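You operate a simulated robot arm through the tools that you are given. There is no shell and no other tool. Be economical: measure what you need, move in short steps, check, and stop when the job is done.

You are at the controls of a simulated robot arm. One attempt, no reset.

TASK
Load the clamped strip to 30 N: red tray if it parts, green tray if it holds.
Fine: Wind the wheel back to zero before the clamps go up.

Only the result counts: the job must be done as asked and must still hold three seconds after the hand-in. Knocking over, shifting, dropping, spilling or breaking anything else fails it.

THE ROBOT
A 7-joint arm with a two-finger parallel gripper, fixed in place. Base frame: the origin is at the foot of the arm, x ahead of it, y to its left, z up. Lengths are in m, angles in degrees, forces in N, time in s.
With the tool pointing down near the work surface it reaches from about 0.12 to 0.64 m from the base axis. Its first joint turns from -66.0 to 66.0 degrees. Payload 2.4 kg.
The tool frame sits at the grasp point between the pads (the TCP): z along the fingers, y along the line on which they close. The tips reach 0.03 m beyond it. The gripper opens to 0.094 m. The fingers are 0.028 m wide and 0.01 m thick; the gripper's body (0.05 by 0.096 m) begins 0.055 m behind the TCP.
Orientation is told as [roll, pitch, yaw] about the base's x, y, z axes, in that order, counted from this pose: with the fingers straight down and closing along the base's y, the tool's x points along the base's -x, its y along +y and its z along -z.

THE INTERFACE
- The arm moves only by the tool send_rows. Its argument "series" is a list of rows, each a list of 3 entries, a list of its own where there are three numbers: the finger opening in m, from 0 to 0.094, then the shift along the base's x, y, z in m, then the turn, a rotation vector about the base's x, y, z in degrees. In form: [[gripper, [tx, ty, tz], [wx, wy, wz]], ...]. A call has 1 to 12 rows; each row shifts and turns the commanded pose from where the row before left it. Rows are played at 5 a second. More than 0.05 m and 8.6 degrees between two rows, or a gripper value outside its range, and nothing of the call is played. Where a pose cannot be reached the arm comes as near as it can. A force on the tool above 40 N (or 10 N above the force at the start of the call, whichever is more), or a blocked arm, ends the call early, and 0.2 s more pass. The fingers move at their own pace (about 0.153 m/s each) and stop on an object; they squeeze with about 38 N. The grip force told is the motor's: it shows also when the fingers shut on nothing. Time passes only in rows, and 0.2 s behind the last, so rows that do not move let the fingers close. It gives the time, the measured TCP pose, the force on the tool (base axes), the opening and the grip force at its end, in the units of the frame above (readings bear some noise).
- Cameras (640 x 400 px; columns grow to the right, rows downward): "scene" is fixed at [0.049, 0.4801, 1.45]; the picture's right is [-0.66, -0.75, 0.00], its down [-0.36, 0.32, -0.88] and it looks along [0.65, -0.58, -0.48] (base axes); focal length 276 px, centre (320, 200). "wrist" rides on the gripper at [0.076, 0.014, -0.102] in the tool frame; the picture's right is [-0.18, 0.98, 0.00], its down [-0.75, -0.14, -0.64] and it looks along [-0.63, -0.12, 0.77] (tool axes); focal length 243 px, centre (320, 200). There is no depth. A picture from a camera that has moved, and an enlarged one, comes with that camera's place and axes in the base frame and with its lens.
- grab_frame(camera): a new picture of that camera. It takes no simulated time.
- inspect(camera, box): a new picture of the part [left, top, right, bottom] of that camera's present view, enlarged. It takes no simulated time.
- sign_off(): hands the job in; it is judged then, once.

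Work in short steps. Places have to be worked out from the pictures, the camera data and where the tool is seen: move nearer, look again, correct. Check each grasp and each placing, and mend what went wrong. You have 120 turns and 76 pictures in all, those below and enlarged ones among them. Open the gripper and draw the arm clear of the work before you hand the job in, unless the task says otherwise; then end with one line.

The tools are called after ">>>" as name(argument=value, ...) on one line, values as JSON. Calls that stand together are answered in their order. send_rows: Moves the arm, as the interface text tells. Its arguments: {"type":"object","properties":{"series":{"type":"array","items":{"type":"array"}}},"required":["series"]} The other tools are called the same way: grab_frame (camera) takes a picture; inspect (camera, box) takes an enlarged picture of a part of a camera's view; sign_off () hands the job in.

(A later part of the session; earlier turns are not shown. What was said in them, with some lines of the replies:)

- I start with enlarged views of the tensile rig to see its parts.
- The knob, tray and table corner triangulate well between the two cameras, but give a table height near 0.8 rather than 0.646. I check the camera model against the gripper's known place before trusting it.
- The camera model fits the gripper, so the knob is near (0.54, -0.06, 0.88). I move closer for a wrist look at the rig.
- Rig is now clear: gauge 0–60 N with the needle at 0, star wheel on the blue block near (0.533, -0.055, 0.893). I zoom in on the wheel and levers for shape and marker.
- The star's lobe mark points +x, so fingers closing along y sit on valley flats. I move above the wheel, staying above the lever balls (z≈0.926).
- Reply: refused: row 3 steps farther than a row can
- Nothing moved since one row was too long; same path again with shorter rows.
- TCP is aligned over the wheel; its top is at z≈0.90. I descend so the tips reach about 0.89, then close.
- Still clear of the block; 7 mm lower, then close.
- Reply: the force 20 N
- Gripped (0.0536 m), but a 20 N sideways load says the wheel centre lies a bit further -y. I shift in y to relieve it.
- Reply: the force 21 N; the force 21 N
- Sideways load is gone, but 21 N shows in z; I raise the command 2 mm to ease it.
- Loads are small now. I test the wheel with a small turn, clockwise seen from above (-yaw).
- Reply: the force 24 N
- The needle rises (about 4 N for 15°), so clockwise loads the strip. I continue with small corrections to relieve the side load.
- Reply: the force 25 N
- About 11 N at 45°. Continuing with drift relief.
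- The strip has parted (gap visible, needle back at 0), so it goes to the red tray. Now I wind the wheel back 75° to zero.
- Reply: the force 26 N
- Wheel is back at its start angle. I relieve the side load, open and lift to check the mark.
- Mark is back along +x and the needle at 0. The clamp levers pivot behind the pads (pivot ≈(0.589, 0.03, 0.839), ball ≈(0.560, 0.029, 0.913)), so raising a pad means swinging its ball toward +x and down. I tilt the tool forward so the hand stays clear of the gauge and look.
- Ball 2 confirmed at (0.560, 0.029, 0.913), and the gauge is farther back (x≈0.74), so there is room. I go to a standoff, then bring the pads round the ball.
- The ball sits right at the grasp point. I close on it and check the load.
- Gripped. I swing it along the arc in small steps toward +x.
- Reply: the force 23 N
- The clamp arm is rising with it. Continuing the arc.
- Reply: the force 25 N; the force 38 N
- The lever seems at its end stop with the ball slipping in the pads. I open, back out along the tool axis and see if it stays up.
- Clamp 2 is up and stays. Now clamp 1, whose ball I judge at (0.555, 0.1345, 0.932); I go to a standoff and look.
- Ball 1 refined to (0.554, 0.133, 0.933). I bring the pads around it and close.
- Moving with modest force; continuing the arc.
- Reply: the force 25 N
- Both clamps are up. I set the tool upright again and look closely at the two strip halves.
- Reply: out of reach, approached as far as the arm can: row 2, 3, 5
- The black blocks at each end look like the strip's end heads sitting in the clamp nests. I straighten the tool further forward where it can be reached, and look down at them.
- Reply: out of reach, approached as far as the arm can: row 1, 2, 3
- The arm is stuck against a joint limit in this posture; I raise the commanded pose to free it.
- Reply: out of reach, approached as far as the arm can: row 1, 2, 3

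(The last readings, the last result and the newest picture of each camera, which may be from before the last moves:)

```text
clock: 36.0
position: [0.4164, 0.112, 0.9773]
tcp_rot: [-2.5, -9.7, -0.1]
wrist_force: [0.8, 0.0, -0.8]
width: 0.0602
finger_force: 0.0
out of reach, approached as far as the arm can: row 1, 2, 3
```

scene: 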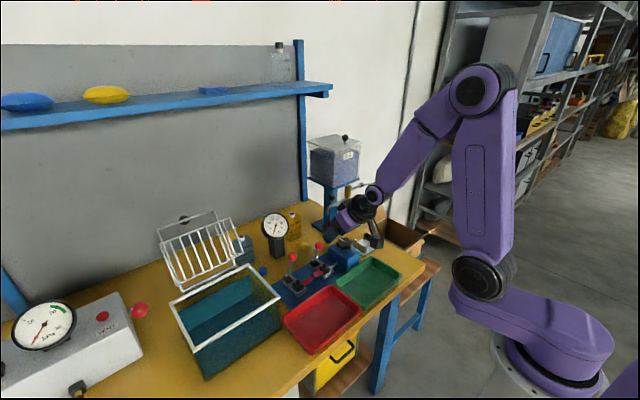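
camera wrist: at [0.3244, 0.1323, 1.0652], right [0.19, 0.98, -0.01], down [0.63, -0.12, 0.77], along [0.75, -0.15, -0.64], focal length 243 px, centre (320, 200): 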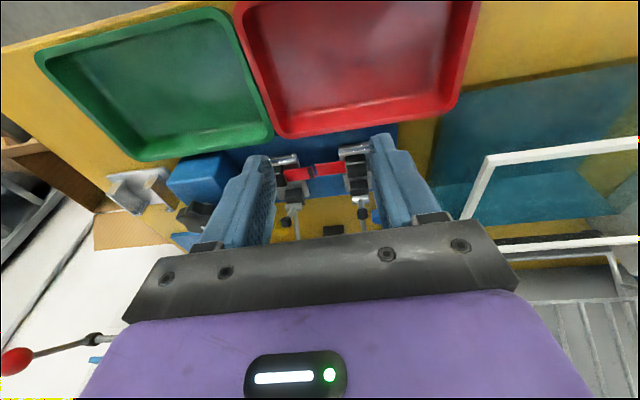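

>>> send_rows(series=[[0.06, [0, 0, 0], [0, -8, 0]], [0.06, [0, 0, 0], [0, -8, 0]], [0.06, [0, 0, 0], [0, 0, 0]]])

>>> grab_frame(camera="scene")

```text
clock: 36.8
position: [0.4169, 0.1102, 0.9763]
tcp_rot: [-2.5, -23.9, -0.1]
wrist_force: [0.4, 0.2, 0.3]
width: 0.06
finger_force: 0.0
```

```text
34 pictures are left
```

scene: 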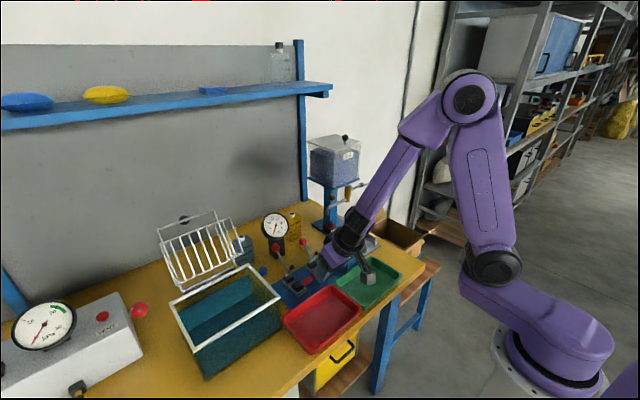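

Tilting back worked. From here I move forward and up first, then straighten.

>>> send_rows(series=[[0.06, [0.03, 0, 0.02], [2.5, 0, 0]], [0.06, [0.03, 0, 0.02], [0, 0, 0]], [0.06, [0.03, 0, 0], [0, 0, 0]], [0.06, [0, 0, 0], [0, 0, 0]]])

```text
clock: 37.8
position: [0.5078, 0.11, 1.0139]
tcp_rot: [0.4, -25.3, -1.4]
wrist_force: [-0.5, -0.1, -0.1]
width: 0.0598
finger_force: 0.0
```

>>> send_rows(series=[[0.06, [0, 0, 0], [0, 7, 0]], [0.06, [0, 0, 0], [0, 7, 1]], [0.06, [0, 0, 0], [0, 7, 0]], [0.06, [0, 0, 0], [0, 4, 0]], [0.06, [0, 0, 0], [0, 0, 0]]])

>>> grab_frame(camera="wrist")

```text
clock: 39.0
position: [0.5089, 0.1102, 1.0133]
tcp_rot: [0.4, -18.5, -1.2]
wrist_force: [-0.3, 0.5, 0.4]
width: 0.0601
finger_force: 0.1
out of reach, approached as far as the arm can: row 2, 3, 4
```

```text
33 pictures are left
camera wrist: at [0.4044, 0.1263, 1.0876], right [0.19, 0.98, 0.06], down [0.51, -0.16, 0.85], along [0.84, -0.13, -0.53], focal length 243 px, centre (320, 200)
```

wrist: 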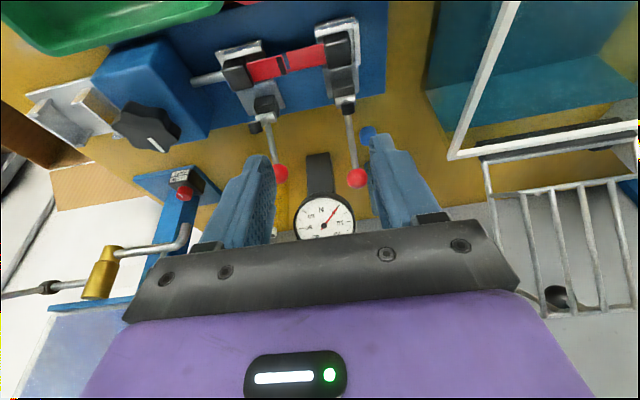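

Joint limit again at this side. I go back to y≈0 where upright worked before, and straighten there.

>>> send_rows(series=[[0.06, [0, 0, 0], [0, -7, 0]], [0.06, [-0.01, -0.04, 0.02], [0, 0, 0]], [0.06, [-0.01, -0.04, 0.02], [0, 0, 0]], [0.06, [-0.01, -0.04, 0], [0, 0, 0]], [0.06, [0, 0, 0], [0, 0, 0]]])

>>> send_rows(series=[[0.06, [0, 0, 0], [0, 6, 0]], [0.06, [0, 0, 0], [0, 6, 0]], [0.06, [0, 0, 0], [0, 6, 0]], [0.06, [0, 0, 0], [0, 6, 0]], [0.06, [0, 0, 0], [0, 0, 0]]])

```text
clock: 40.2
position: [0.4765, -0.0128, 1.054]
tcp_rot: [0.5, -25.5, -1.3]
wrist_force: [-0.5, -0.5, 0.6]
width: 0.0601
finger_force: 0.0
```

```text
clock: 41.4
position: [0.4678, -0.0021, 1.0514]
tcp_rot: [0.5, -23.1, -1.3]
wrist_force: [-0.3, 0.6, 0.1]
width: 0.0599
finger_force: 0.1
out of reach, approached as far as the arm can: row 1, 2, 3, 4
```

>>> send_rows(series=[[0.06, [0, 0, 0], [0, -6, 0]], [0.06, [-0.01, 0, 0.04], [0, 0, 0]], [0.06, [-0.02, 0, 0.04], [0, 0, 0]], [0.06, [-0.02, -0.02, 0.04], [0, 0, 0]], [0.06, [-0.02, -0.02, 0.04], [0, 0, 0]], [0.06, [0, -0.02, 0], [0, 0, 0]], [0.06, [0, 0, 0], [0, 6, 0]], [0.06, [0, 0, 0], [0, 6, 0]], [0.06, [0, 0, 0], [0, 6, 0]], [0.06, [0, 0, 0], [0, 6, 0]], [0.06, [0, 0, 0], [0, 5, 0]], [0.06, [0, 0, 0], [0, 0, 0]]])

>>> grab_frame(camera="scene")

```text
clock: 44.0
position: [0.3656, -0.0167, 1.1804]
tcp_rot: [-4.8, -20.5, -1.1]
wrist_force: [-0.1, -0.9, -0.2]
width: 0.0599
finger_force: 0.0
out of reach, approached as far as the arm can: row 5, 6, 7, 8, 9, 10, 11
```

```text
32 pictures are left
```

scene: 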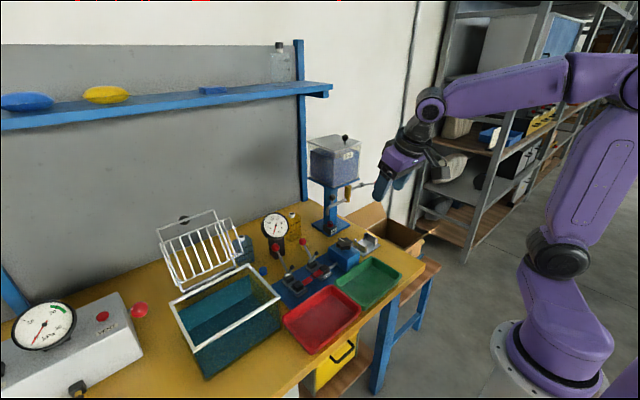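

Still limited. I test whether a yaw turn frees the wrist: yaw +24°, then pitch back.

>>> send_rows(series=[[0.06, [0, 0, 0], [0, 0, 8]], [0.06, [0, 0, 0], [0, 0, 8]], [0.06, [0, 0, 0], [0, 0, 8]], [0.06, [0, 0, 0], [0, 0, 0]]])

>>> send_rows(series=[[0.06, [0, 0, 0], [0, 6, 0]], [0.06, [0, 0, 0], [0, 6, 0]], [0.06, [0, 0, 0], [0, 0, 0]]])

```text
clock: 45.0
position: [0.3355, 0.0326, 1.1498]
tcp_rot: [-7.3, -21.7, 23.1]
wrist_force: [0.1, -0.8, 0.4]
width: 0.0599
finger_force: 0.1
out of reach, approached as far as the arm can: row 1, 2, 3
```

```text
clock: 45.8
position: [0.3356, 0.0329, 1.1505]
tcp_rot: [-7.4, -21.6, 23.0]
wrist_force: [0.3, 0.6, 0.0]
width: 0.06
finger_force: 0.1
out of reach, approached as far as the arm can: row 1, 2
```

>>> send_rows(series=[[0.06, [0, 0, 0], [0, 0, -8]], [0.06, [0, 0, 0], [0, 0, -8]], [0.06, [0, 0, 0], [0, 0, -8]], [0.06, [0.0, -0.02, 0], [0, 0, -8]], [0.06, [0.01, -0.03, 0], [0, 0, -8]], [0.06, [0, -0.03, 0], [0, 0, -8]], [0.06, [0, 0, 0], [0, 0, 0]]])

>>> send_rows(series=[[0.06, [0, 0, 0], [0, 6, 0]], [0.06, [0, 0, 0], [0, 6, 0]], [0.06, [0, 0, 0], [0, 0, 0]]])

```text
clock: 47.4
position: [0.3458, -0.0476, 1.1484]
tcp_rot: [-7.3, -21.6, -25.1]
wrist_force: [0.1, 0.8, 0.4]
width: 0.0599
finger_force: 0.0
```

```text
clock: 48.2
position: [0.3459, -0.0469, 1.1484]
tcp_rot: [-12.6, -10.7, -23.6]
wrist_force: [-0.8, 0.3, 0.7]
width: 0.0599
finger_force: 0.1
```

Negative yaw freed it. I now remove the remaining tilt with the yaw at about -24°.

>>> send_rows(series=[[0.06, [0, 0, 0], [5.3, 1.6, 0]], [0.06, [0, 0, 0], [5.3, 1.6, 0]], [0.06, [0, 0, 0], [5.3, 1.6, 0]], [0.06, [0, 0, 0], [0, 0, 0]]])

```text
clock: 49.2
position: [0.3472, -0.0485, 1.1487]
tcp_rot: [-12.5, -10.7, -23.6]
wrist_force: [1.1, -0.7, -0.4]
width: 0.0601
finger_force: 0.1
out of reach, approached as far as the arm can: row 1, 2, 3
```

>>> send_rows(series=[[0.06, [0, 0, 0], [0, 0, -8]], [0.06, [0, 0, 0], [0, 0, -8]], [0.06, [0, 0, 0], [0, 0, -8]], [0.06, [0, 0, 0], [0, 0, -8]], [0.06, [0, 0, 0], [0, 0, 0]]])

>>> grab_frame(camera="scene")

```text
clock: 50.4
position: [0.3465, -0.0481, 1.149]
tcp_rot: [-12.6, -10.7, -55.6]
wrist_force: [-0.7, -0.9, 1.1]
width: 0.0599
finger_force: 0.1
```

```text
31 pictures are left
```

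scene: 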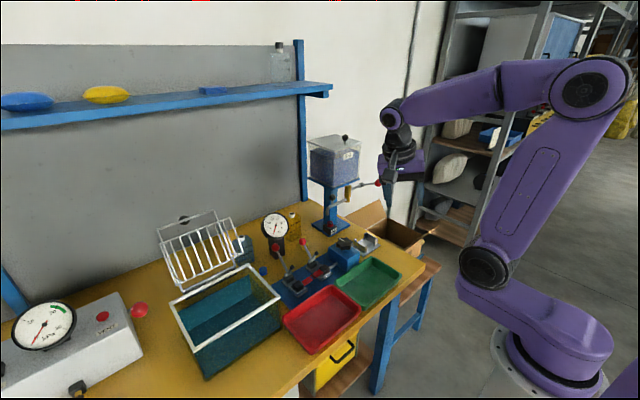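

>>> send_rows(series=[[0.06, [0, 0, 0], [5.3, -1.45, 0]], [0.06, [0, 0, 0], [5.3, -1.45, 0]], [0.06, [0, 0, 0], [5.3, -1.45, 0]], [0.06, [0, 0, 0], [0, 0, 0]]])

```text
clock: 51.4
position: [0.3459, -0.0479, 1.1501]
tcp_rot: [-12.6, -10.7, -55.6]
wrist_force: [0.7, 0.5, -0.2]
width: 0.06
finger_force: 0.0
out of reach, approached as far as the arm can: row 1, 2, 3
```

I probe which small motions are free, to identify the limiting joint.

>>> send_rows(series=[[0.06, [0, 0, 0], [3, 0, 0]], [0.06, [0, 0, 0], [-3, 0, 0]], [0.06, [0, 0, 0], [0, 3, 0]], [0.06, [0, 0, 0], [0, -3, 0]], [0.06, [0, 0, 0], [0, 0, 3]], [0.06, [0, 0, 0], [0, 0, -3]], [0.06, [0.02, 0, 0], [0, 0, 0]], [0.06, [-0.02, 0, 0], [0, 0, 0]], [0.06, [0, 0.02, 0], [0, 0, 0]], [0.06, [0, -0.02, 0], [0, 0, 0]], [0.06, [0, 0, 0.02], [0, 0, 0]], [0.06, [0, 0, -0.02], [0, 0, 0]]])

```text
clock: 54.0
position: [0.347, -0.0474, 1.1492]
tcp_rot: [-14.1, -13.2, -55.3]
wrist_force: [-0.4, 0.6, 0.6]
width: 0.0601
finger_force: 0.0
out of reach, approached as far as the arm can: row 1
```

Only +x rotation is blocked: the wrist evidently flipped (forearm roll near its stop, wrist bend reversed) when the tool aligned with the forearm. I unwind it high and clear: swing the tool sideways to -y about the wrist centre, sweep it through forward to +y, then down again.

>>> send_rows(series=[[0.06, [0, -0.0257, 0.0108], [-8, 0, 0]], [0.06, [0, -0.024, 0.0143], [-8, 0, 0]], [0.06, [0, -0.0219, 0.0177], [-8, 0, 0]], [0.06, [0, -0.0192, 0.0205], [-8, 0, 0]], [0.06, [0, -0.016, 0.0228], [-8, 0, 0]], [0.06, [0, -0.0126, 0.0247], [-8, 0, 0]], [0.06, [0, -0.0089, 0.0263], [-8, 0, 0]], [0.06, [0, -0.0056, 0.0271], [-8, 0, 0]], [0.06, [0, -0.0016, 0.0279], [-8, 0, 0]], [0.06, [0, 0, 0], [0, 0, 0]]])

>>> grab_frame(camera="scene")

```text
clock: 56.2
position: [0.348, -0.183, 1.3412]
tcp_rot: [-91.5, -56.2, -3.0]
wrist_force: [1.2, -0.1, 0.7]
width: 0.06
finger_force: 0.1
```

```text
30 pictures are left
```

scene: 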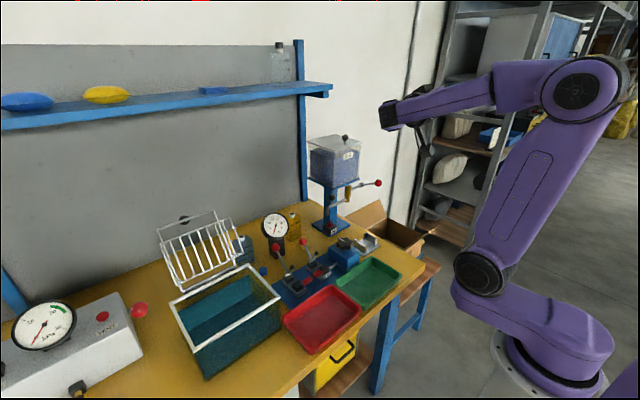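

It moves freely. Now sweep from -y through forward toward +y by yaw about the wrist.

>>> send_rows(series=[[0.06, [0.0297, 0, 0], [0, 0, 8.5]], [0.06, [0.0294, 0.0044, 0], [0, 0, 8.5]], [0.06, [0.0284, 0.0087, 0], [0, 0, 8.5]], [0.06, [0.0268, 0.0128, 0], [0, 0, 8.5]], [0.06, [0.0246, 0.0166, 0], [0, 0, 8.5]], [0.06, [0.0219, 0.0201, 0], [0, 0, 8.5]], [0.06, [0.0187, 0.0231, 0], [0, 0, 8.5]], [0.06, [0.0151, 0.0256, 0], [0, 0, 8.5]], [0.06, [0.0111, 0.0275, 0], [0, 0, 8.5]], [0.06, [0.0069, 0.0289, 0], [0, 0, 8.5]], [0.06, [0.0026, 0.0296, 0], [0, 0, 8.5]], [0.06, [-0.0018, 0.0296, 0], [0, 0, 8.5]]])

>>> send_rows(series=[[0.06, [-0.0062, 0.0291, 0], [0, 0, 8.5]], [0.06, [-0.0104, 0.0278, 0], [0, 0, 8.5]], [0.06, [-0.0144, 0.026, 0], [0, 0, 8.5]], [0.06, [-0.0181, 0.0236, 0], [0, 0, 8.5]], [0.06, [-0.0214, 0.0206, 0], [0, 0, 8.5]], [0.06, [-0.0242, 0.0172, 0], [0, 0, 8.5]], [0.06, [-0.0265, 0.0135, 0], [0, 0, 8.5]], [0.06, [0, 0, 0], [0, 0, 0]]])

```text
clock: 58.8
position: [0.5594, 0.0438, 1.3405]
tcp_rot: [-91.2, -56.3, 98.8]
wrist_force: [-0.1, -0.5, 0.3]
width: 0.0602
finger_force: 0.1
```

```text
clock: 60.6
position: [0.4395, 0.2022, 1.3414]
tcp_rot: [-91.4, -56.2, 158.4]
wrist_force: [0.4, -0.1, 0.0]
width: 0.06
finger_force: 0.0
```

The sweep succeeded without limits. Now I swing the tool from +y down to vertical.

>>> send_rows(series=[[0.06, [-0.0008, -0.0018, -0.0285], [-7.55, 3.2, 0]], [0.06, [-0.0024, -0.0056, -0.0279], [-7.55, 3.2, 0]], [0.06, [-0.0039, -0.0092, -0.0268], [-7.55, 3.2, 0]], [0.06, [-0.0053, -0.0126, -0.0251], [-7.55, 3.2, 0]], [0.06, [-0.0067, -0.0158, -0.0229], [-7.55, 3.2, 0]], [0.06, [-0.0079, -0.0186, -0.0202], [-7.55, 3.2, 0]], [0.06, [-0.0089, -0.0211, -0.0171], [-7.55, 3.2, 0]], [0.06, [-0.0098, -0.0231, -0.0136], [-7.55, 3.2, 0]], [0.06, [-0.0105, -0.0247, -0.0099], [-7.55, 3.2, 0]], [0.06, [-0.0109, -0.0258, -0.006], [-7.55, 3.2, 0]], [0.06, [-0.0111, -0.0262, -0.0019], [-7.55, 3.2, 0]], [0.06, [0, 0, 0], [0, 0, 0]]])

```text
clock: 63.2
position: [0.3846, 0.0677, 1.1524]
tcp_rot: [-9.5, -14.1, 102.0]
wrist_force: [-0.3, -0.1, 1.0]
width: 0.0602
finger_force: 0.0
out of reach, approached as far as the arm can: row 10, 11
```

Nearly upright with yaw 102°. I unwind yaw toward 0.

>>> send_rows(series=[[0.06, [0, 0, 0], [0, 0, -8.5]], [0.06, [0, 0, 0], [0, 0, -8.5]], [0.06, [0, 0, 0], [0, 0, -8.5]], [0.06, [0, 0, 0], [0, 0, -8.5]], [0.06, [0, 0, 0], [0, 0, -8.5]], [0.06, [0, 0, 0], [0, 0, -8.5]], [0.06, [0, 0, 0], [0, 0, -8.5]], [0.06, [0, 0, 0], [0, 0, -8.5]], [0.06, [0, 0, 0], [0, 0, -8.5]], [0.06, [0, 0, 0], [0, 0, -8.5]], [0.06, [0, 0, 0], [0, 0, -8.5]], [0.06, [0, 0, 0], [0, 0, -8.5]]])

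```text
clock: 65.8
position: [0.3355, -0.0248, 1.0628]
tcp_rot: [-7.2, -19.9, 9.3]
wrist_force: [0.7, -0.6, -0.2]
width: 0.06
finger_force: 0.1
out of reach, approached as far as the arm can: row 5, 6, 7, 8, 9, 10, 11, 12
```

>>> grab_frame(camera="scene")

>>> send_rows(series=[[0.06, [0, 0, 0], [-3, 0, 0]], [0.06, [0, 0, 0], [3, 0, 0]], [0.06, [0, 0, 0], [0, -3, 0]], [0.06, [0, 0, 0], [0, 3, 0]], [0.06, [0, 0, 0], [0, 0, 3]], [0.06, [0, 0, 0], [0, 0, -3]], [0.06, [0, 0, 0.02], [0, 0, 0]], [0.06, [0, 0, -0.02], [0, 0, 0]], [0.06, [0, 0.02, 0], [0, 0, 0]], [0.06, [0, -0.02, 0], [0, 0, 0]], [0.06, [0.02, 0, 0], [0, 0, 0]], [0.06, [-0.02, 0, 0], [0, 0, 0]]])

```text
29 pictures are left
```

scene: 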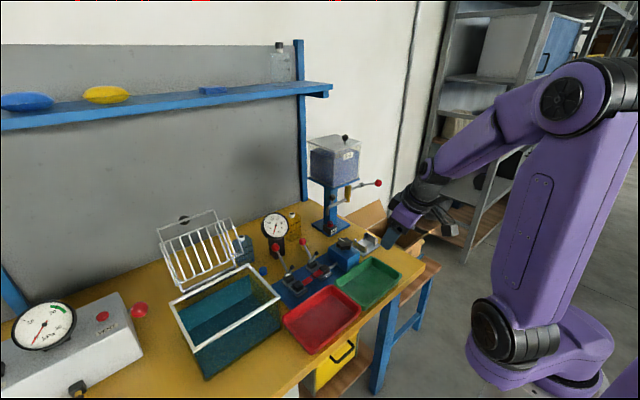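

```text
clock: 68.4
position: [0.3342, -0.0208, 1.0612]
tcp_rot: [-4.0, -20.4, 8.2]
wrist_force: [-0.4, 0.0, -0.6]
width: 0.06
finger_force: 0.1
out of reach, approached as far as the arm can: row 1
```

Now only -x is blocked and pitch is free; I take out the 20° pitch and 4° roll.

>>> send_rows(series=[[0.06, [0, 0, 0.01], [2, 5, 0]], [0.06, [0, 0, 0.01], [2, 5, 0]], [0.06, [0, 0, 0], [1, 5, 0]], [0.06, [0, 0, 0], [0, 5, 0]], [0.06, [0, 0, 0], [0, 0, 0]]])

```text
clock: 69.6
position: [0.3286, -0.0279, 1.0678]
tcp_rot: [-1.1, -15.8, 7.6]
wrist_force: [0.4, 0.1, -0.2]
width: 0.0602
finger_force: 0.0
out of reach, approached as far as the arm can: row 1, 2, 3, 4
```

The base joint seems swung toward its stop. I move toward -y and forward to bring it back, then try to straighten.

>>> send_rows(series=[[0.06, [0.02, -0.03, 0.03], [0, 0, 0]], [0.06, [0.02, -0.03, 0.03], [0, 0, 0]], [0.06, [0.02, -0.03, 0.03], [0, 0, 0]], [0.06, [0.02, -0.03, 0.03], [0, 0, 0]], [0.06, [0.02, -0.03, 0.03], [0, 0, 0]], [0.06, [0, 0, 0], [0, 0, 0]], [0.06, [0, 0, 0], [0, 5, 0]], [0.06, [0, 0, 0], [0, 5, 0]], [0.06, [0, 0, 0], [0, 5, 0]], [0.06, [0, 0, 0], [0, 0, 0]]])

>>> grab_frame(camera="scene")

```text
clock: 71.8
position: [0.3316, -0.2232, 1.1651]
tcp_rot: [-1.1, -16.3, 7.5]
wrist_force: [-0.3, -0.3, 0.2]
width: 0.0599
finger_force: 0.0
out of reach, approached as far as the arm can: row 1, 2, 3, 4, 5, 7, 8, 9
```

```text
28 pictures are left
```

scene: 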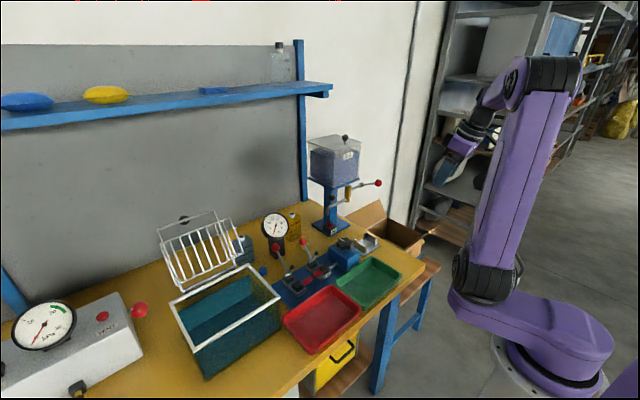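

The arm can do without being upright: the forward tilt of ~30° worked well over the rig and will do for grasping too. I go back to that tilt, staying away from the dispenser, and head for the rig.

>>> send_rows(series=[[0.06, [0, 0.03, 0], [0, -6, -2.5]], [0.06, [0, 0.03, 0], [0, -6, -2.5]], [0.06, [0.01, 0.03, 0], [0, -6, -2.5]], [0.06, [0.03, 0.03, 0], [0, 0, 0]], [0.06, [0.03, 0.03, -0.01], [0, 0, 0]], [0.06, [0.03, 0.03, -0.01], [0, 0, 0]], [0.06, [0, 0.03, -0.01], [0, 0, 0]], [0.06, [0, 0.03, -0.02], [0, 0, 0]], [0.06, [0, 0, 0], [0, 0, 0]]])

>>> grab_frame(camera="scene")

```text
clock: 73.8
position: [0.4331, 0.0162, 1.1159]
tcp_rot: [-2.4, -34.4, 0.5]
wrist_force: [0.5, 0.3, 0.3]
width: 0.0603
finger_force: 0.2
```

```text
27 pictures are left
```

scene: 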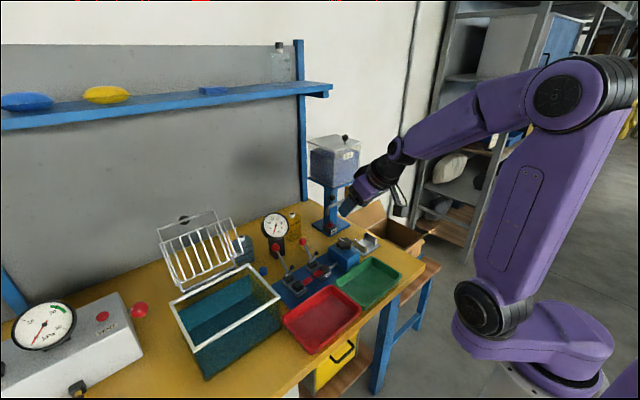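

That is fully reachable. I test whether it straightens from here.

>>> send_rows(series=[[0.06, [0, 0, 0], [2.4, 6, 0]], [0.06, [0, 0, 0], [0, 6, 0]], [0.06, [0, 0, 0], [0, 6, 0]], [0.06, [0, 0, 0], [0, 6, 0]], [0.06, [0, 0, 0], [0, 5, 0]], [0.06, [0, 0, 0], [0, 5, 0]], [0.06, [0, 0, 0], [0, 0, 0]]])

```text
clock: 75.4
position: [0.4228, 0.0031, 1.0684]
tcp_rot: [3.2, -18.4, -0.9]
wrist_force: [-0.3, -0.1, -0.1]
width: 0.0601
finger_force: 0.1
out of reach, approached as far as the arm can: row 2, 3, 4, 5, 6
```

Tilt near -20° is the limit in this posture, so I keep a forward tilt. Back to -34° and over the rig to look at the heads.

>>> send_rows(series=[[0.06, [0, 0, 0], [-3, -8, 0]], [0.06, [0.02, 0.02, -0.01], [0, -7, 0]], [0.06, [0.02, 0.03, -0.02], [0, 0, 0]], [0.06, [0.02, 0.03, -0.02], [0, 0, 0]], [0.06, [0, 0.02, -0.02], [0, 0, 0]], [0.06, [0, 0, 0], [0, 0, 0]]])

>>> grab_frame(camera="wrist")

```text
clock: 76.8
position: [0.4821, 0.1035, 0.9964]
tcp_rot: [-0.2, -33.4, 0.4]
wrist_force: [-0.7, 0.2, 0.5]
width: 0.0602
finger_force: 0.0
```

```text
26 pictures are left
camera wrist: at [0.3623, 0.1174, 1.041], right [0.15, 0.98, 0.1], down [0.28, -0.14, 0.95], along [0.95, -0.11, -0.29], focal length 243 px, centre (320, 200)
```

wrist: 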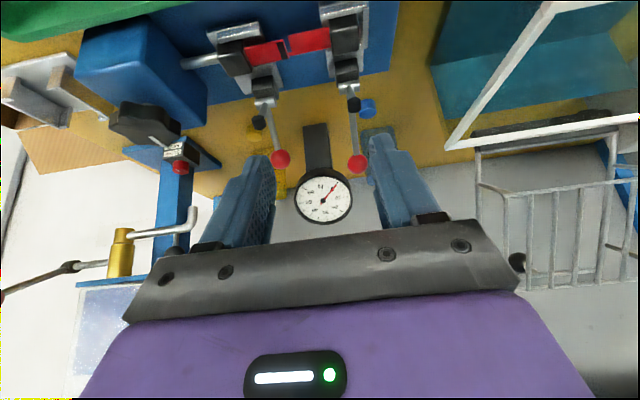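

>>> inspect(camera="wrist", box=[200, 0, 400, 110])

>>> inspect(camera="scene", box=[285, 250, 350, 300])

```text
3.20 times, centred on (300, 55) of wrist
camera zoom: at [0.3623, 0.1174, 1.041], right [0.15, 0.98, 0.1], down [0.28, -0.14, 0.95], along [0.95, -0.11, -0.29], focal length 776 px, centre (384, 664)
```

zoom: 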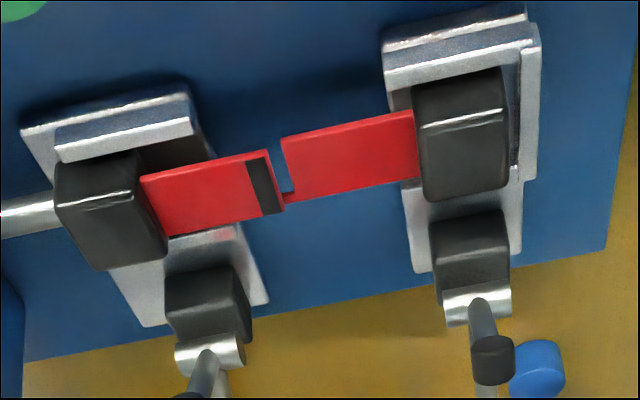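

```text
8.00 times, centred on (318, 275) of scene
camera zoom: at [0.049, 0.4801, 1.45], right [-0.66, -0.75, 0.0], down [-0.36, 0.32, -0.88], along [0.65, -0.58, -0.48], focal length 2211 px, centre (340, -400)
```

zoom: 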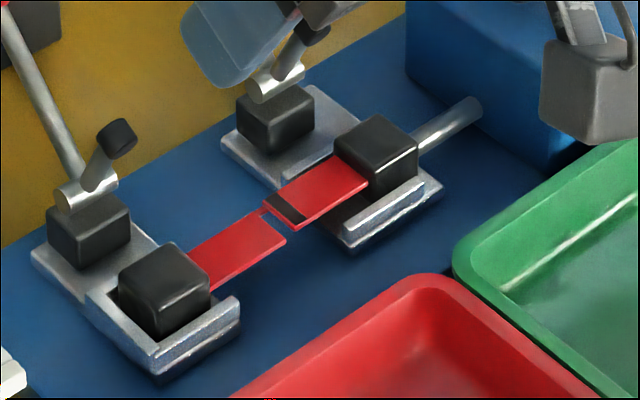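

Each head (~26 mm) sits in a shallow nest, with the strip about 5 mm below its top. I'll grip head 1 (≈(0.536, 0.135), top 0.84) across y with just the fingertips above the strip. First a standoff.

>>> send_rows(series=[[0.06, [0, 0.0158, -0.03], [0, 0, 0]], [0.06, [0, 0.0158, -0.03], [0, 0, 0]], [0.06, [0.012, 0, -0.018], [0, 0, 0]], [0.06, [0.012, 0, -0.018], [0, 0, 0]], [0.06, [0, 0, 0], [0, 0, 0]]])

>>> inspect(camera="wrist", box=[200, 40, 440, 220])

>>> inspect(camera="scene", box=[285, 240, 350, 300])

```text
clock: 78.0
position: [0.5074, 0.1304, 0.9184]
tcp_rot: [0.0, -33.4, 0.3]
wrist_force: [-0.2, 0.3, 0.2]
width: 0.06
finger_force: 0.0
out of reach, approached as far as the arm can: row 1
```

```text
2.22 times, centred on (320, 130) of wrist
camera zoom: at [0.3876, 0.1444, 0.9618], right [0.15, 0.98, 0.1], down [0.27, -0.14, 0.95], along [0.95, -0.11, -0.29], focal length 539 px, centre (320, 356)
```

zoom: 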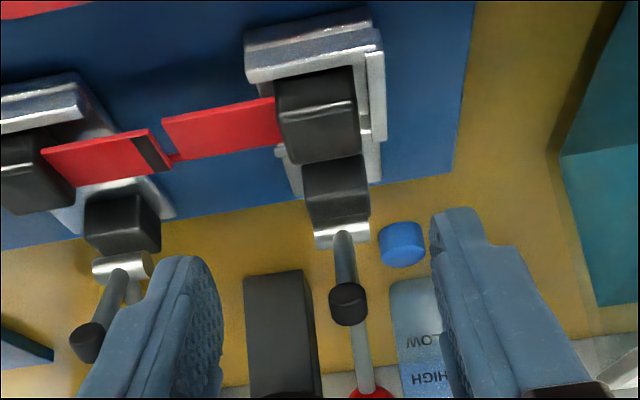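

```text
6.67 times, centred on (318, 270) of scene
camera zoom: at [0.049, 0.4801, 1.45], right [-0.66, -0.75, 0.0], down [-0.36, 0.32, -0.88], along [0.65, -0.58, -0.48], focal length 1843 px, centre (337, -267)
```

zoom: 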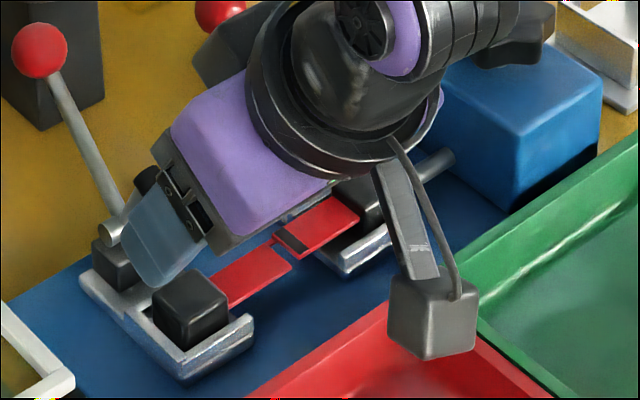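

Head 1 refined: top centre (0.540, 0.135, 0.84). I descend so the tips end just above the strip level.

>>> send_rows(series=[[0.06, [0.006, 0.002, -0.02], [0, 0, 0]], [0.06, [0.006, 0.002, -0.018], [0, 0, 0]], [0.06, [0.004, 0.0006, -0.011], [0, 0, 0]], [0.06, [0, 0, 0], [0, 0, 0]]])

>>> inspect(camera="wrist", box=[200, 40, 440, 220])

>>> inspect(camera="scene", box=[285, 240, 350, 300])

```text
clock: 79.0
position: [0.523, 0.1353, 0.8696]
tcp_rot: [0.0, -33.4, 0.3]
wrist_force: [0.2, -0.4, -0.8]
width: 0.0599
finger_force: 0.0
```

```text
2.22 times, centred on (320, 130) of wrist
camera zoom: at [0.4025, 0.1493, 0.9128], right [0.15, 0.98, 0.1], down [0.27, -0.14, 0.95], along [0.95, -0.11, -0.29], focal length 539 px, centre (320, 356)
```

zoom: 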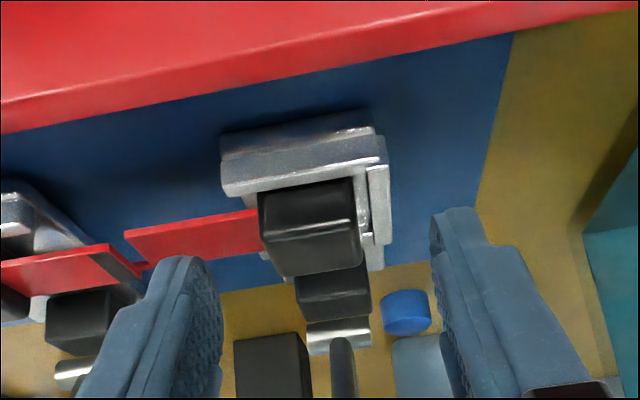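

```text
6.67 times, centred on (318, 270) of scene
camera zoom: at [0.049, 0.4801, 1.45], right [-0.66, -0.75, 0.0], down [-0.36, 0.32, -0.88], along [0.65, -0.58, -0.48], focal length 1843 px, centre (337, -267)
```

zoom: 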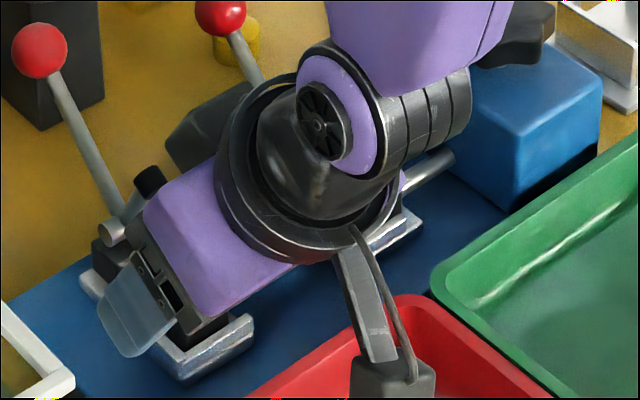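

Aligned. I lower 3 mm more and close gently.

>>> send_rows(series=[[0.06, [0, 0, -0.003], [0, 0, 0]], [0.045, [0, 0, 0], [0, 0, 0]], [0.02, [0, 0, 0], [0, 0, 0]], [0.02, [0, 0, 0], [0, 0, 0]]])

>>> inspect(camera="wrist", box=[200, 40, 440, 220])

```text
clock: 80.0
position: [0.5204, 0.1355, 0.8663]
tcp_rot: [0.0, -33.7, 0.3]
wrist_force: [0.1, 4.4, 9.1]
width: 0.0246
finger_force: 38.0
```

```text
2.22 times, centred on (320, 130) of wrist
camera zoom: at [0.4022, 0.1501, 0.9097], right [0.15, 0.98, 0.1], down [0.27, -0.14, 0.95], along [0.95, -0.11, -0.29], focal length 539 px, centre (320, 356)
```

zoom: 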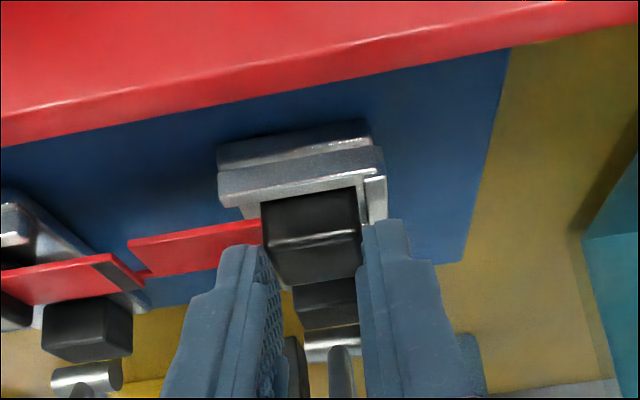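

Gripped at 0.0246 m. I lift slightly, with a small -x component away from the raised arm.

>>> send_rows(series=[[0.02, [0, 0, 0.008], [0, 0, 0]], [0.02, [0, 0, 0.008], [0, 0, 0]], [0.02, [-0.003, 0, 0.015], [0, 0, 0]], [0.02, [-0.01, 0, 0.02], [0, 0, 0]], [0.02, [0, 0, 0], [0, 0, 0]]])

>>> grab_frame(camera="wrist")

```text
clock: 81.2
position: [0.5084, 0.137, 0.9148]
tcp_rot: [-0.1, -33.5, 0.4]
wrist_force: [-0.1, -0.2, -0.2]
width: 0.0249
finger_force: 38.0
```

```text
18 pictures are left
camera wrist: at [0.3888, 0.1506, 0.9584], right [0.15, 0.98, 0.1], down [0.28, -0.14, 0.95], along [0.95, -0.11, -0.29], focal length 243 px, centre (320, 200)
```

wrist: 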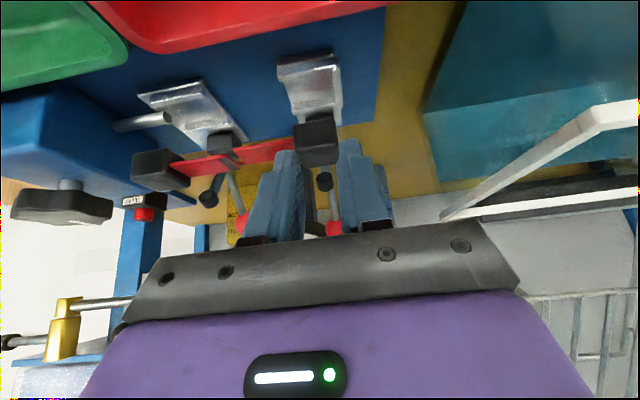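

Both heads rose together – I check whether the halves are still joined.

>>> inspect(camera="wrist", box=[120, 60, 380, 220])

>>> inspect(camera="scene", box=[260, 200, 380, 300])

```text
2.46 times, centred on (250, 140) of wrist
camera zoom: at [0.3888, 0.1506, 0.9584], right [0.15, 0.98, 0.1], down [0.28, -0.14, 0.95], along [0.95, -0.11, -0.29], focal length 597 px, centre (492, 348)
```

zoom: 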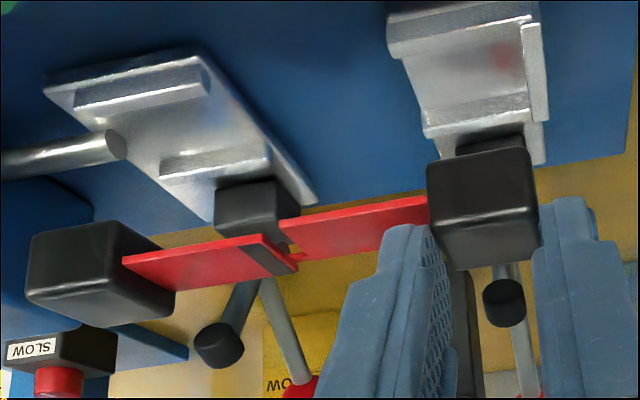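

```text
4.00 times, centred on (320, 250) of scene
camera zoom: at [0.049, 0.4801, 1.45], right [-0.66, -0.75, 0.0], down [-0.36, 0.32, -0.88], along [0.65, -0.58, -0.48], focal length 1106 px, centre (320, 0)
```

zoom: 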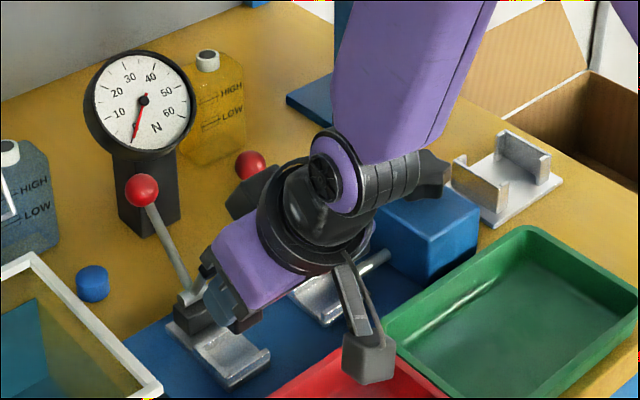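

The torn strip still hangs together by a thread at one edge, so it lifts as one piece: easy. Red tray spans about x 0.356–0.478, y 0.055–0.23; head 1 should go to about (0.417, 0.19). I carry it over, high enough to clear the rim.

>>> send_rows(series=[[0.02, [-0.005, 0, 0.02], [0, -2, 0]], [0.02, [-0.02, 0.01, 0], [0, 0, 0]], [0.02, [-0.02, 0.012, 0], [0, 0, 0]], [0.02, [-0.02, 0.012, 0], [0, 0, 0]], [0.02, [-0.02, 0.012, 0], [0, 0, 0]], [0.02, [-0.02, 0.007, 0], [0, 0, 0]], [0.02, [0, 0, 0], [0, 0, 0]]])

>>> grab_frame(camera="scene")

>>> grab_frame(camera="wrist")

```text
clock: 82.8
position: [0.4025, 0.1905, 0.9349]
tcp_rot: [-0.1, -35.6, 0.3]
wrist_force: [0.3, 0.1, -0.5]
width: 0.0245
finger_force: 38.0
```

```text
15 pictures are left
```

scene: 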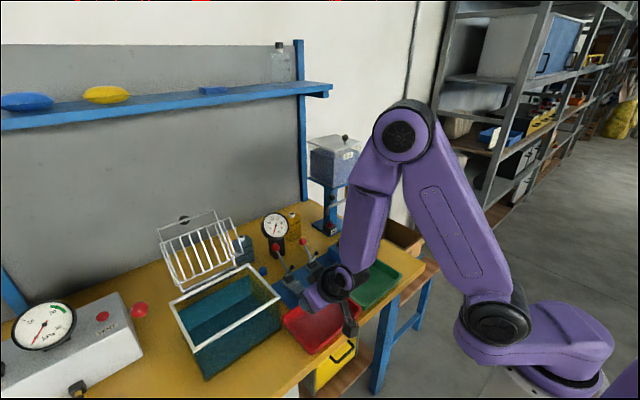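

```text
14 pictures are left
camera wrist: at [0.2818, 0.2042, 0.9748], right [0.14, 0.98, 0.11], down [0.24, -0.14, 0.96], along [0.96, -0.11, -0.26], focal length 243 px, centre (320, 200)
```

wrist: 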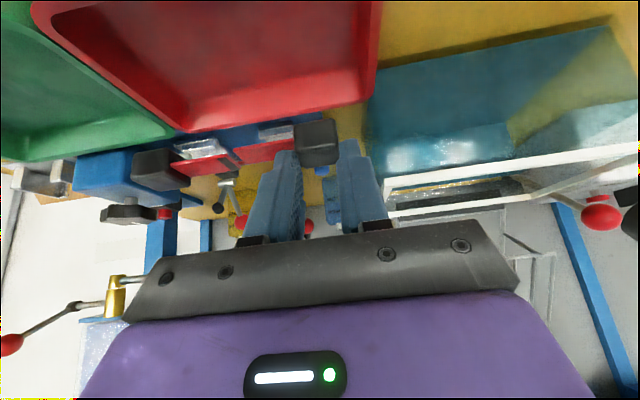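

The piece is held level over the tray (tray y≈0.057–0.244). I shift 5 mm in y and lower toward the floor.

>>> send_rows(series=[[0.02, [0, 0.005, -0.015], [0, 0, 0]], [0.02, [0, 0, -0.015], [0, 0, 0]], [0.02, [0, 0, -0.015], [0, 0, 0]], [0.02, [0, 0, -0.01], [0, 0, 0]], [0.02, [0, 0, 0], [0, 0, 0]]])

>>> inspect(camera="scene", box=[260, 240, 400, 360])

>>> grab_frame(camera="wrist")

```text
clock: 84.0
position: [0.4039, 0.1959, 0.88]
tcp_rot: [0.0, -35.4, 0.3]
wrist_force: [0.9, -0.1, -0.4]
width: 0.0248
finger_force: 37.8
```

```text
3.33 times, centred on (330, 300) of scene
camera zoom: at [0.049, 0.4801, 1.45], right [-0.66, -0.75, 0.0], down [-0.36, 0.32, -0.88], along [0.65, -0.58, -0.48], focal length 921 px, centre (287, -133)
```

zoom: 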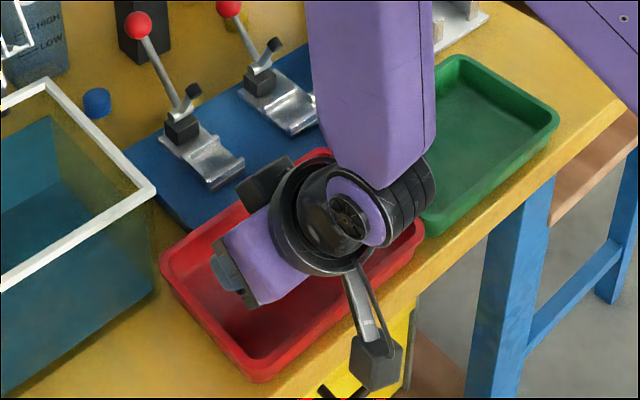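

```text
12 pictures are left
camera wrist: at [0.2833, 0.21, 0.9197], right [0.14, 0.98, 0.11], down [0.24, -0.14, 0.96], along [0.96, -0.11, -0.26], focal length 243 px, centre (320, 200)
```

wrist: 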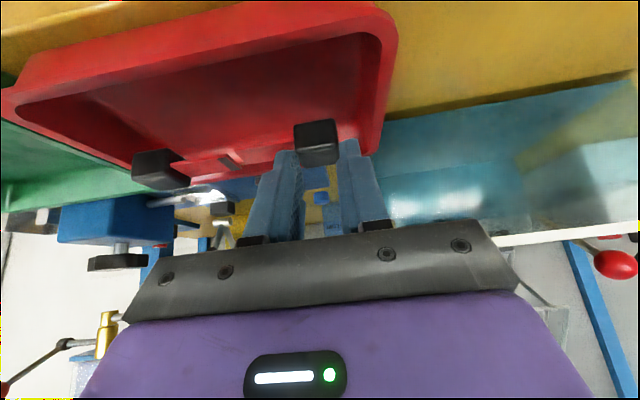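

>>> send_rows(series=[[0.02, [0, 0, -0.006], [0, 0, 0]], [0.02, [0, 0, -0.006], [0, 0, 0]], [0.02, [0, 0, -0.004], [0, 0, 0]], [0.02, [0, 0, 0], [0, 0, 0]]])

```text
clock: 85.0
position: [0.4037, 0.1937, 0.8644]
tcp_rot: [0.0, -35.5, 0.2]
wrist_force: [-0.1, -0.4, -1.6]
width: 0.0249
finger_force: 38.4
```

No contact yet; I lower in 4 mm steps until the floor is felt.

>>> send_rows(series=[[0.02, [0, 0, -0.004], [0, 0, 0]], [0.02, [0, 0, -0.003], [0, 0, 0]], [0.02, [0, 0, 0], [0, 0, 0]]])

>>> inspect(camera="wrist", box=[80, 20, 420, 220])

```text
clock: 85.8
position: [0.405, 0.1934, 0.8584]
tcp_rot: [0.0, -35.5, 0.3]
wrist_force: [-0.3, 0.0, -1.3]
width: 0.0247
finger_force: 37.4
```

```text
1.88 times, centred on (250, 120) of wrist
camera zoom: at [0.2839, 0.2081, 0.8977], right [0.14, 0.98, 0.11], down [0.24, -0.14, 0.96], along [0.96, -0.11, -0.26], focal length 457 px, centre (452, 351)
```

zoom: 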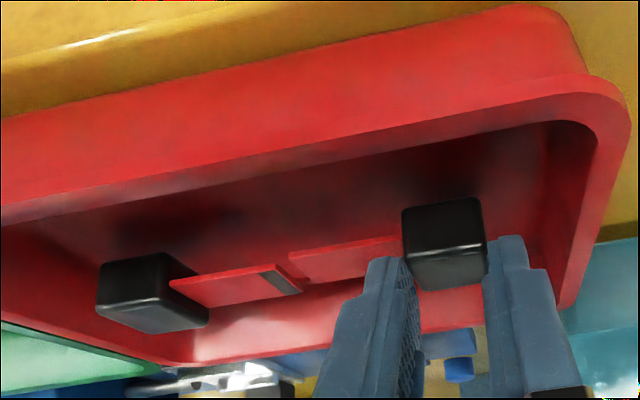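

>>> send_rows(series=[[0.02, [0, 0, -0.004], [0, 0, 0]], [0.02, [0, 0, -0.003], [0, 0, 0]], [0.02, [0, 0, -0.003], [0, 0, 0]], [0.02, [0, 0, 0], [0, 0, 0]]])

```text
clock: 86.8
position: [0.4036, 0.194, 0.848]
tcp_rot: [0.0, -35.5, 0.3]
wrist_force: [-0.3, 0.3, -0.1]
width: 0.0248
finger_force: 37.9
```

>>> send_rows(series=[[0.02, [0, 0, -0.003], [0, 0, 0]], [0.02, [0, 0, -0.003], [0, 0, 0]], [0.02, [0, 0, -0.003], [0, 0, 0]], [0.02, [0, 0, 0], [0, 0, 0]]])

>>> inspect(camera="scene", box=[280, 280, 370, 360])

```text
clock: 87.3
position: [0.4048, 0.1936, 0.8466]
tcp_rot: [0.0, -36.0, 0.2]
wrist_force: [-1.5, 0.6, 11.3]
width: 0.0242
finger_force: 38.5
stopped in row 2: the force on the tool passed its limit (the readings are from after the stop); the commanded pose is now the measured one
```

```text
5.00 times, centred on (325, 320) of scene
camera zoom: at [0.0488, 0.48, 1.45], right [-0.66, -0.75, 0.0], down [-0.36, 0.32, -0.88], along [0.65, -0.58, -0.48], focal length 1382 px, centre (295, -400)
```

zoom: 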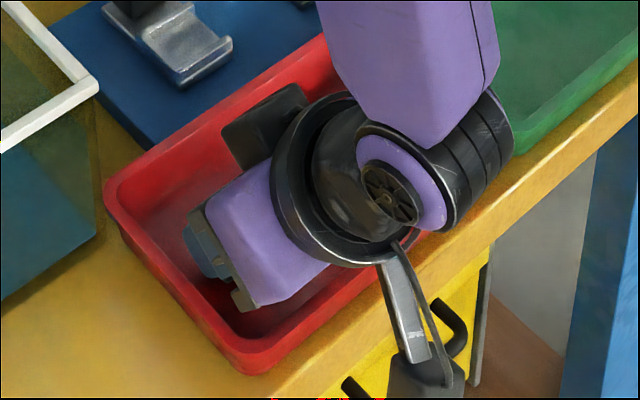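

Contact with the tray floor. I ease up a hair, open moderately and lift straight up.

>>> send_rows(series=[[0.02, [0, 0, 0.001], [0, 0, 0]], [0.035, [0, 0, 0], [0, 0, 0]], [0.045, [0, 0, 0], [0, 0, 0]], [0.045, [0, 0, 0], [0, 0, 0]], [0.045, [0, 0, 0.02], [0, 0, 0]], [0.045, [0, 0, 0.03], [0, 0, 0]], [0.045, [0, 0, 0.03], [0, 0, 0]], [0.045, [0, 0, 0.03], [0, 0, 0]], [0.045, [0, 0, 0], [0, 0, 0]]])

>>> grab_frame(camera="wrist")

```text
clock: 89.3
position: [0.4038, 0.1965, 0.9558]
tcp_rot: [0.0, -35.9, 0.4]
wrist_force: [-0.2, 0.1, -0.6]
width: 0.045
finger_force: 0.1
```

```text
9 pictures are left
camera wrist: at [0.2824, 0.2103, 0.9944], right [0.14, 0.98, 0.11], down [0.24, -0.14, 0.96], along [0.96, -0.11, -0.25], focal length 243 px, centre (320, 200)
```

wrist: 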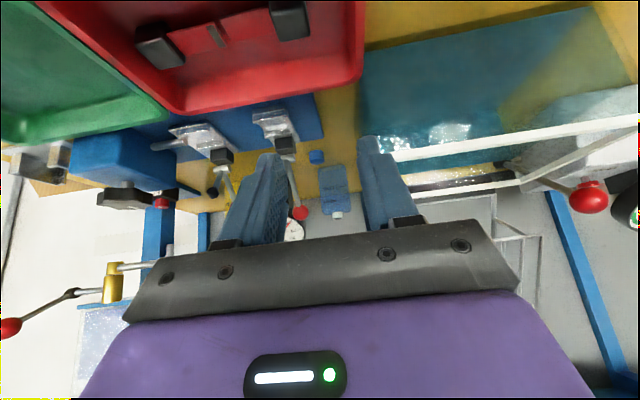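

The strip lies in the red tray. I draw the arm up and away, then check the whole scene.

>>> send_rows(series=[[0.045, [0, -0.02, 0.04], [0, 0, 0]], [0.045, [0, -0.03, 0.04], [0, 0, 0]], [0.045, [0, -0.03, 0.04], [0, 0, 0]], [0.045, [0, -0.04, 0.03], [0, 0, 0]], [0.045, [0, -0.04, 0.03], [0, 0, 0]], [0.045, [0, -0.04, 0.0], [0, 0, 0]], [0.045, [0, 0, 0], [0, 0, 0]]])

>>> grab_frame(camera="scene")

>>> inspect(camera="scene", box=[250, 205, 400, 355])

```text
clock: 90.9
position: [0.4071, 0.0029, 1.1241]
tcp_rot: [0.0, -35.9, 0.3]
wrist_force: [0.9, 0.2, -0.4]
width: 0.045
finger_force: 0.2
out of reach, approached as far as the arm can: row 3
```

```text
8 pictures are left
```

scene: 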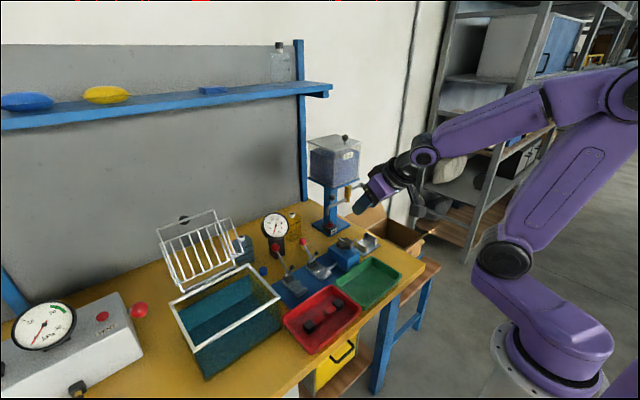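

```text
2.67 times, centred on (325, 280) of scene
camera zoom: at [0.049, 0.48, 1.45], right [-0.66, -0.75, 0.0], down [-0.36, 0.32, -0.88], along [0.65, -0.58, -0.48], focal length 737 px, centre (307, -13)
```

zoom: 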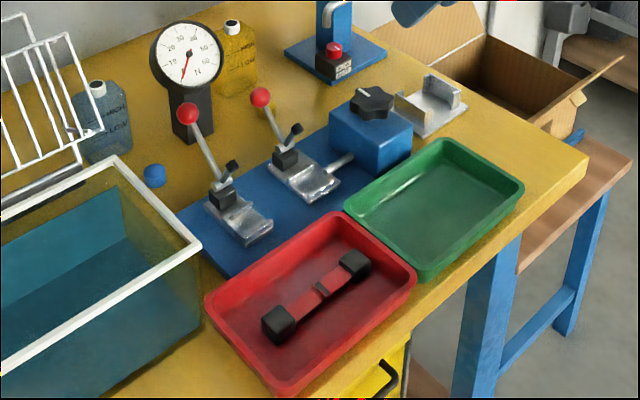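

Strip is in the red tray, clamps up, everything else in place. One last check of the wheel mark.

>>> inspect(camera="scene", box=[320, 225, 376, 260])

```text
11.43 times, centred on (348, 242) of scene
camera zoom: at [0.049, 0.48, 1.45], right [-0.66, -0.75, 0.0], down [-0.36, 0.32, -0.88], along [0.65, -0.58, -0.48], focal length 3159 px, centre (0, -286)
```

zoom: 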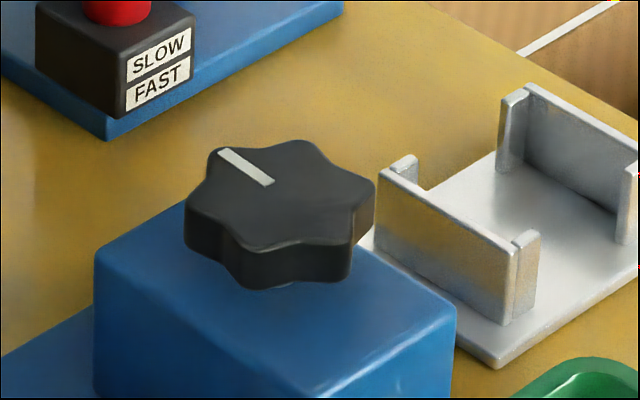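

The wheel mark stands exactly as at the start (zero), the gauge reads 0, and the arm is clear with the gripper open. I hand in.

>>> sign_off()

```text
The job is handed in.
```

The strip parted below 30 N (the last gauge reading before it went was about 11 N), so I wound the wheel back to zero, raised both clamps, and put the strip in the red tray; its halves still hang together by a thread.
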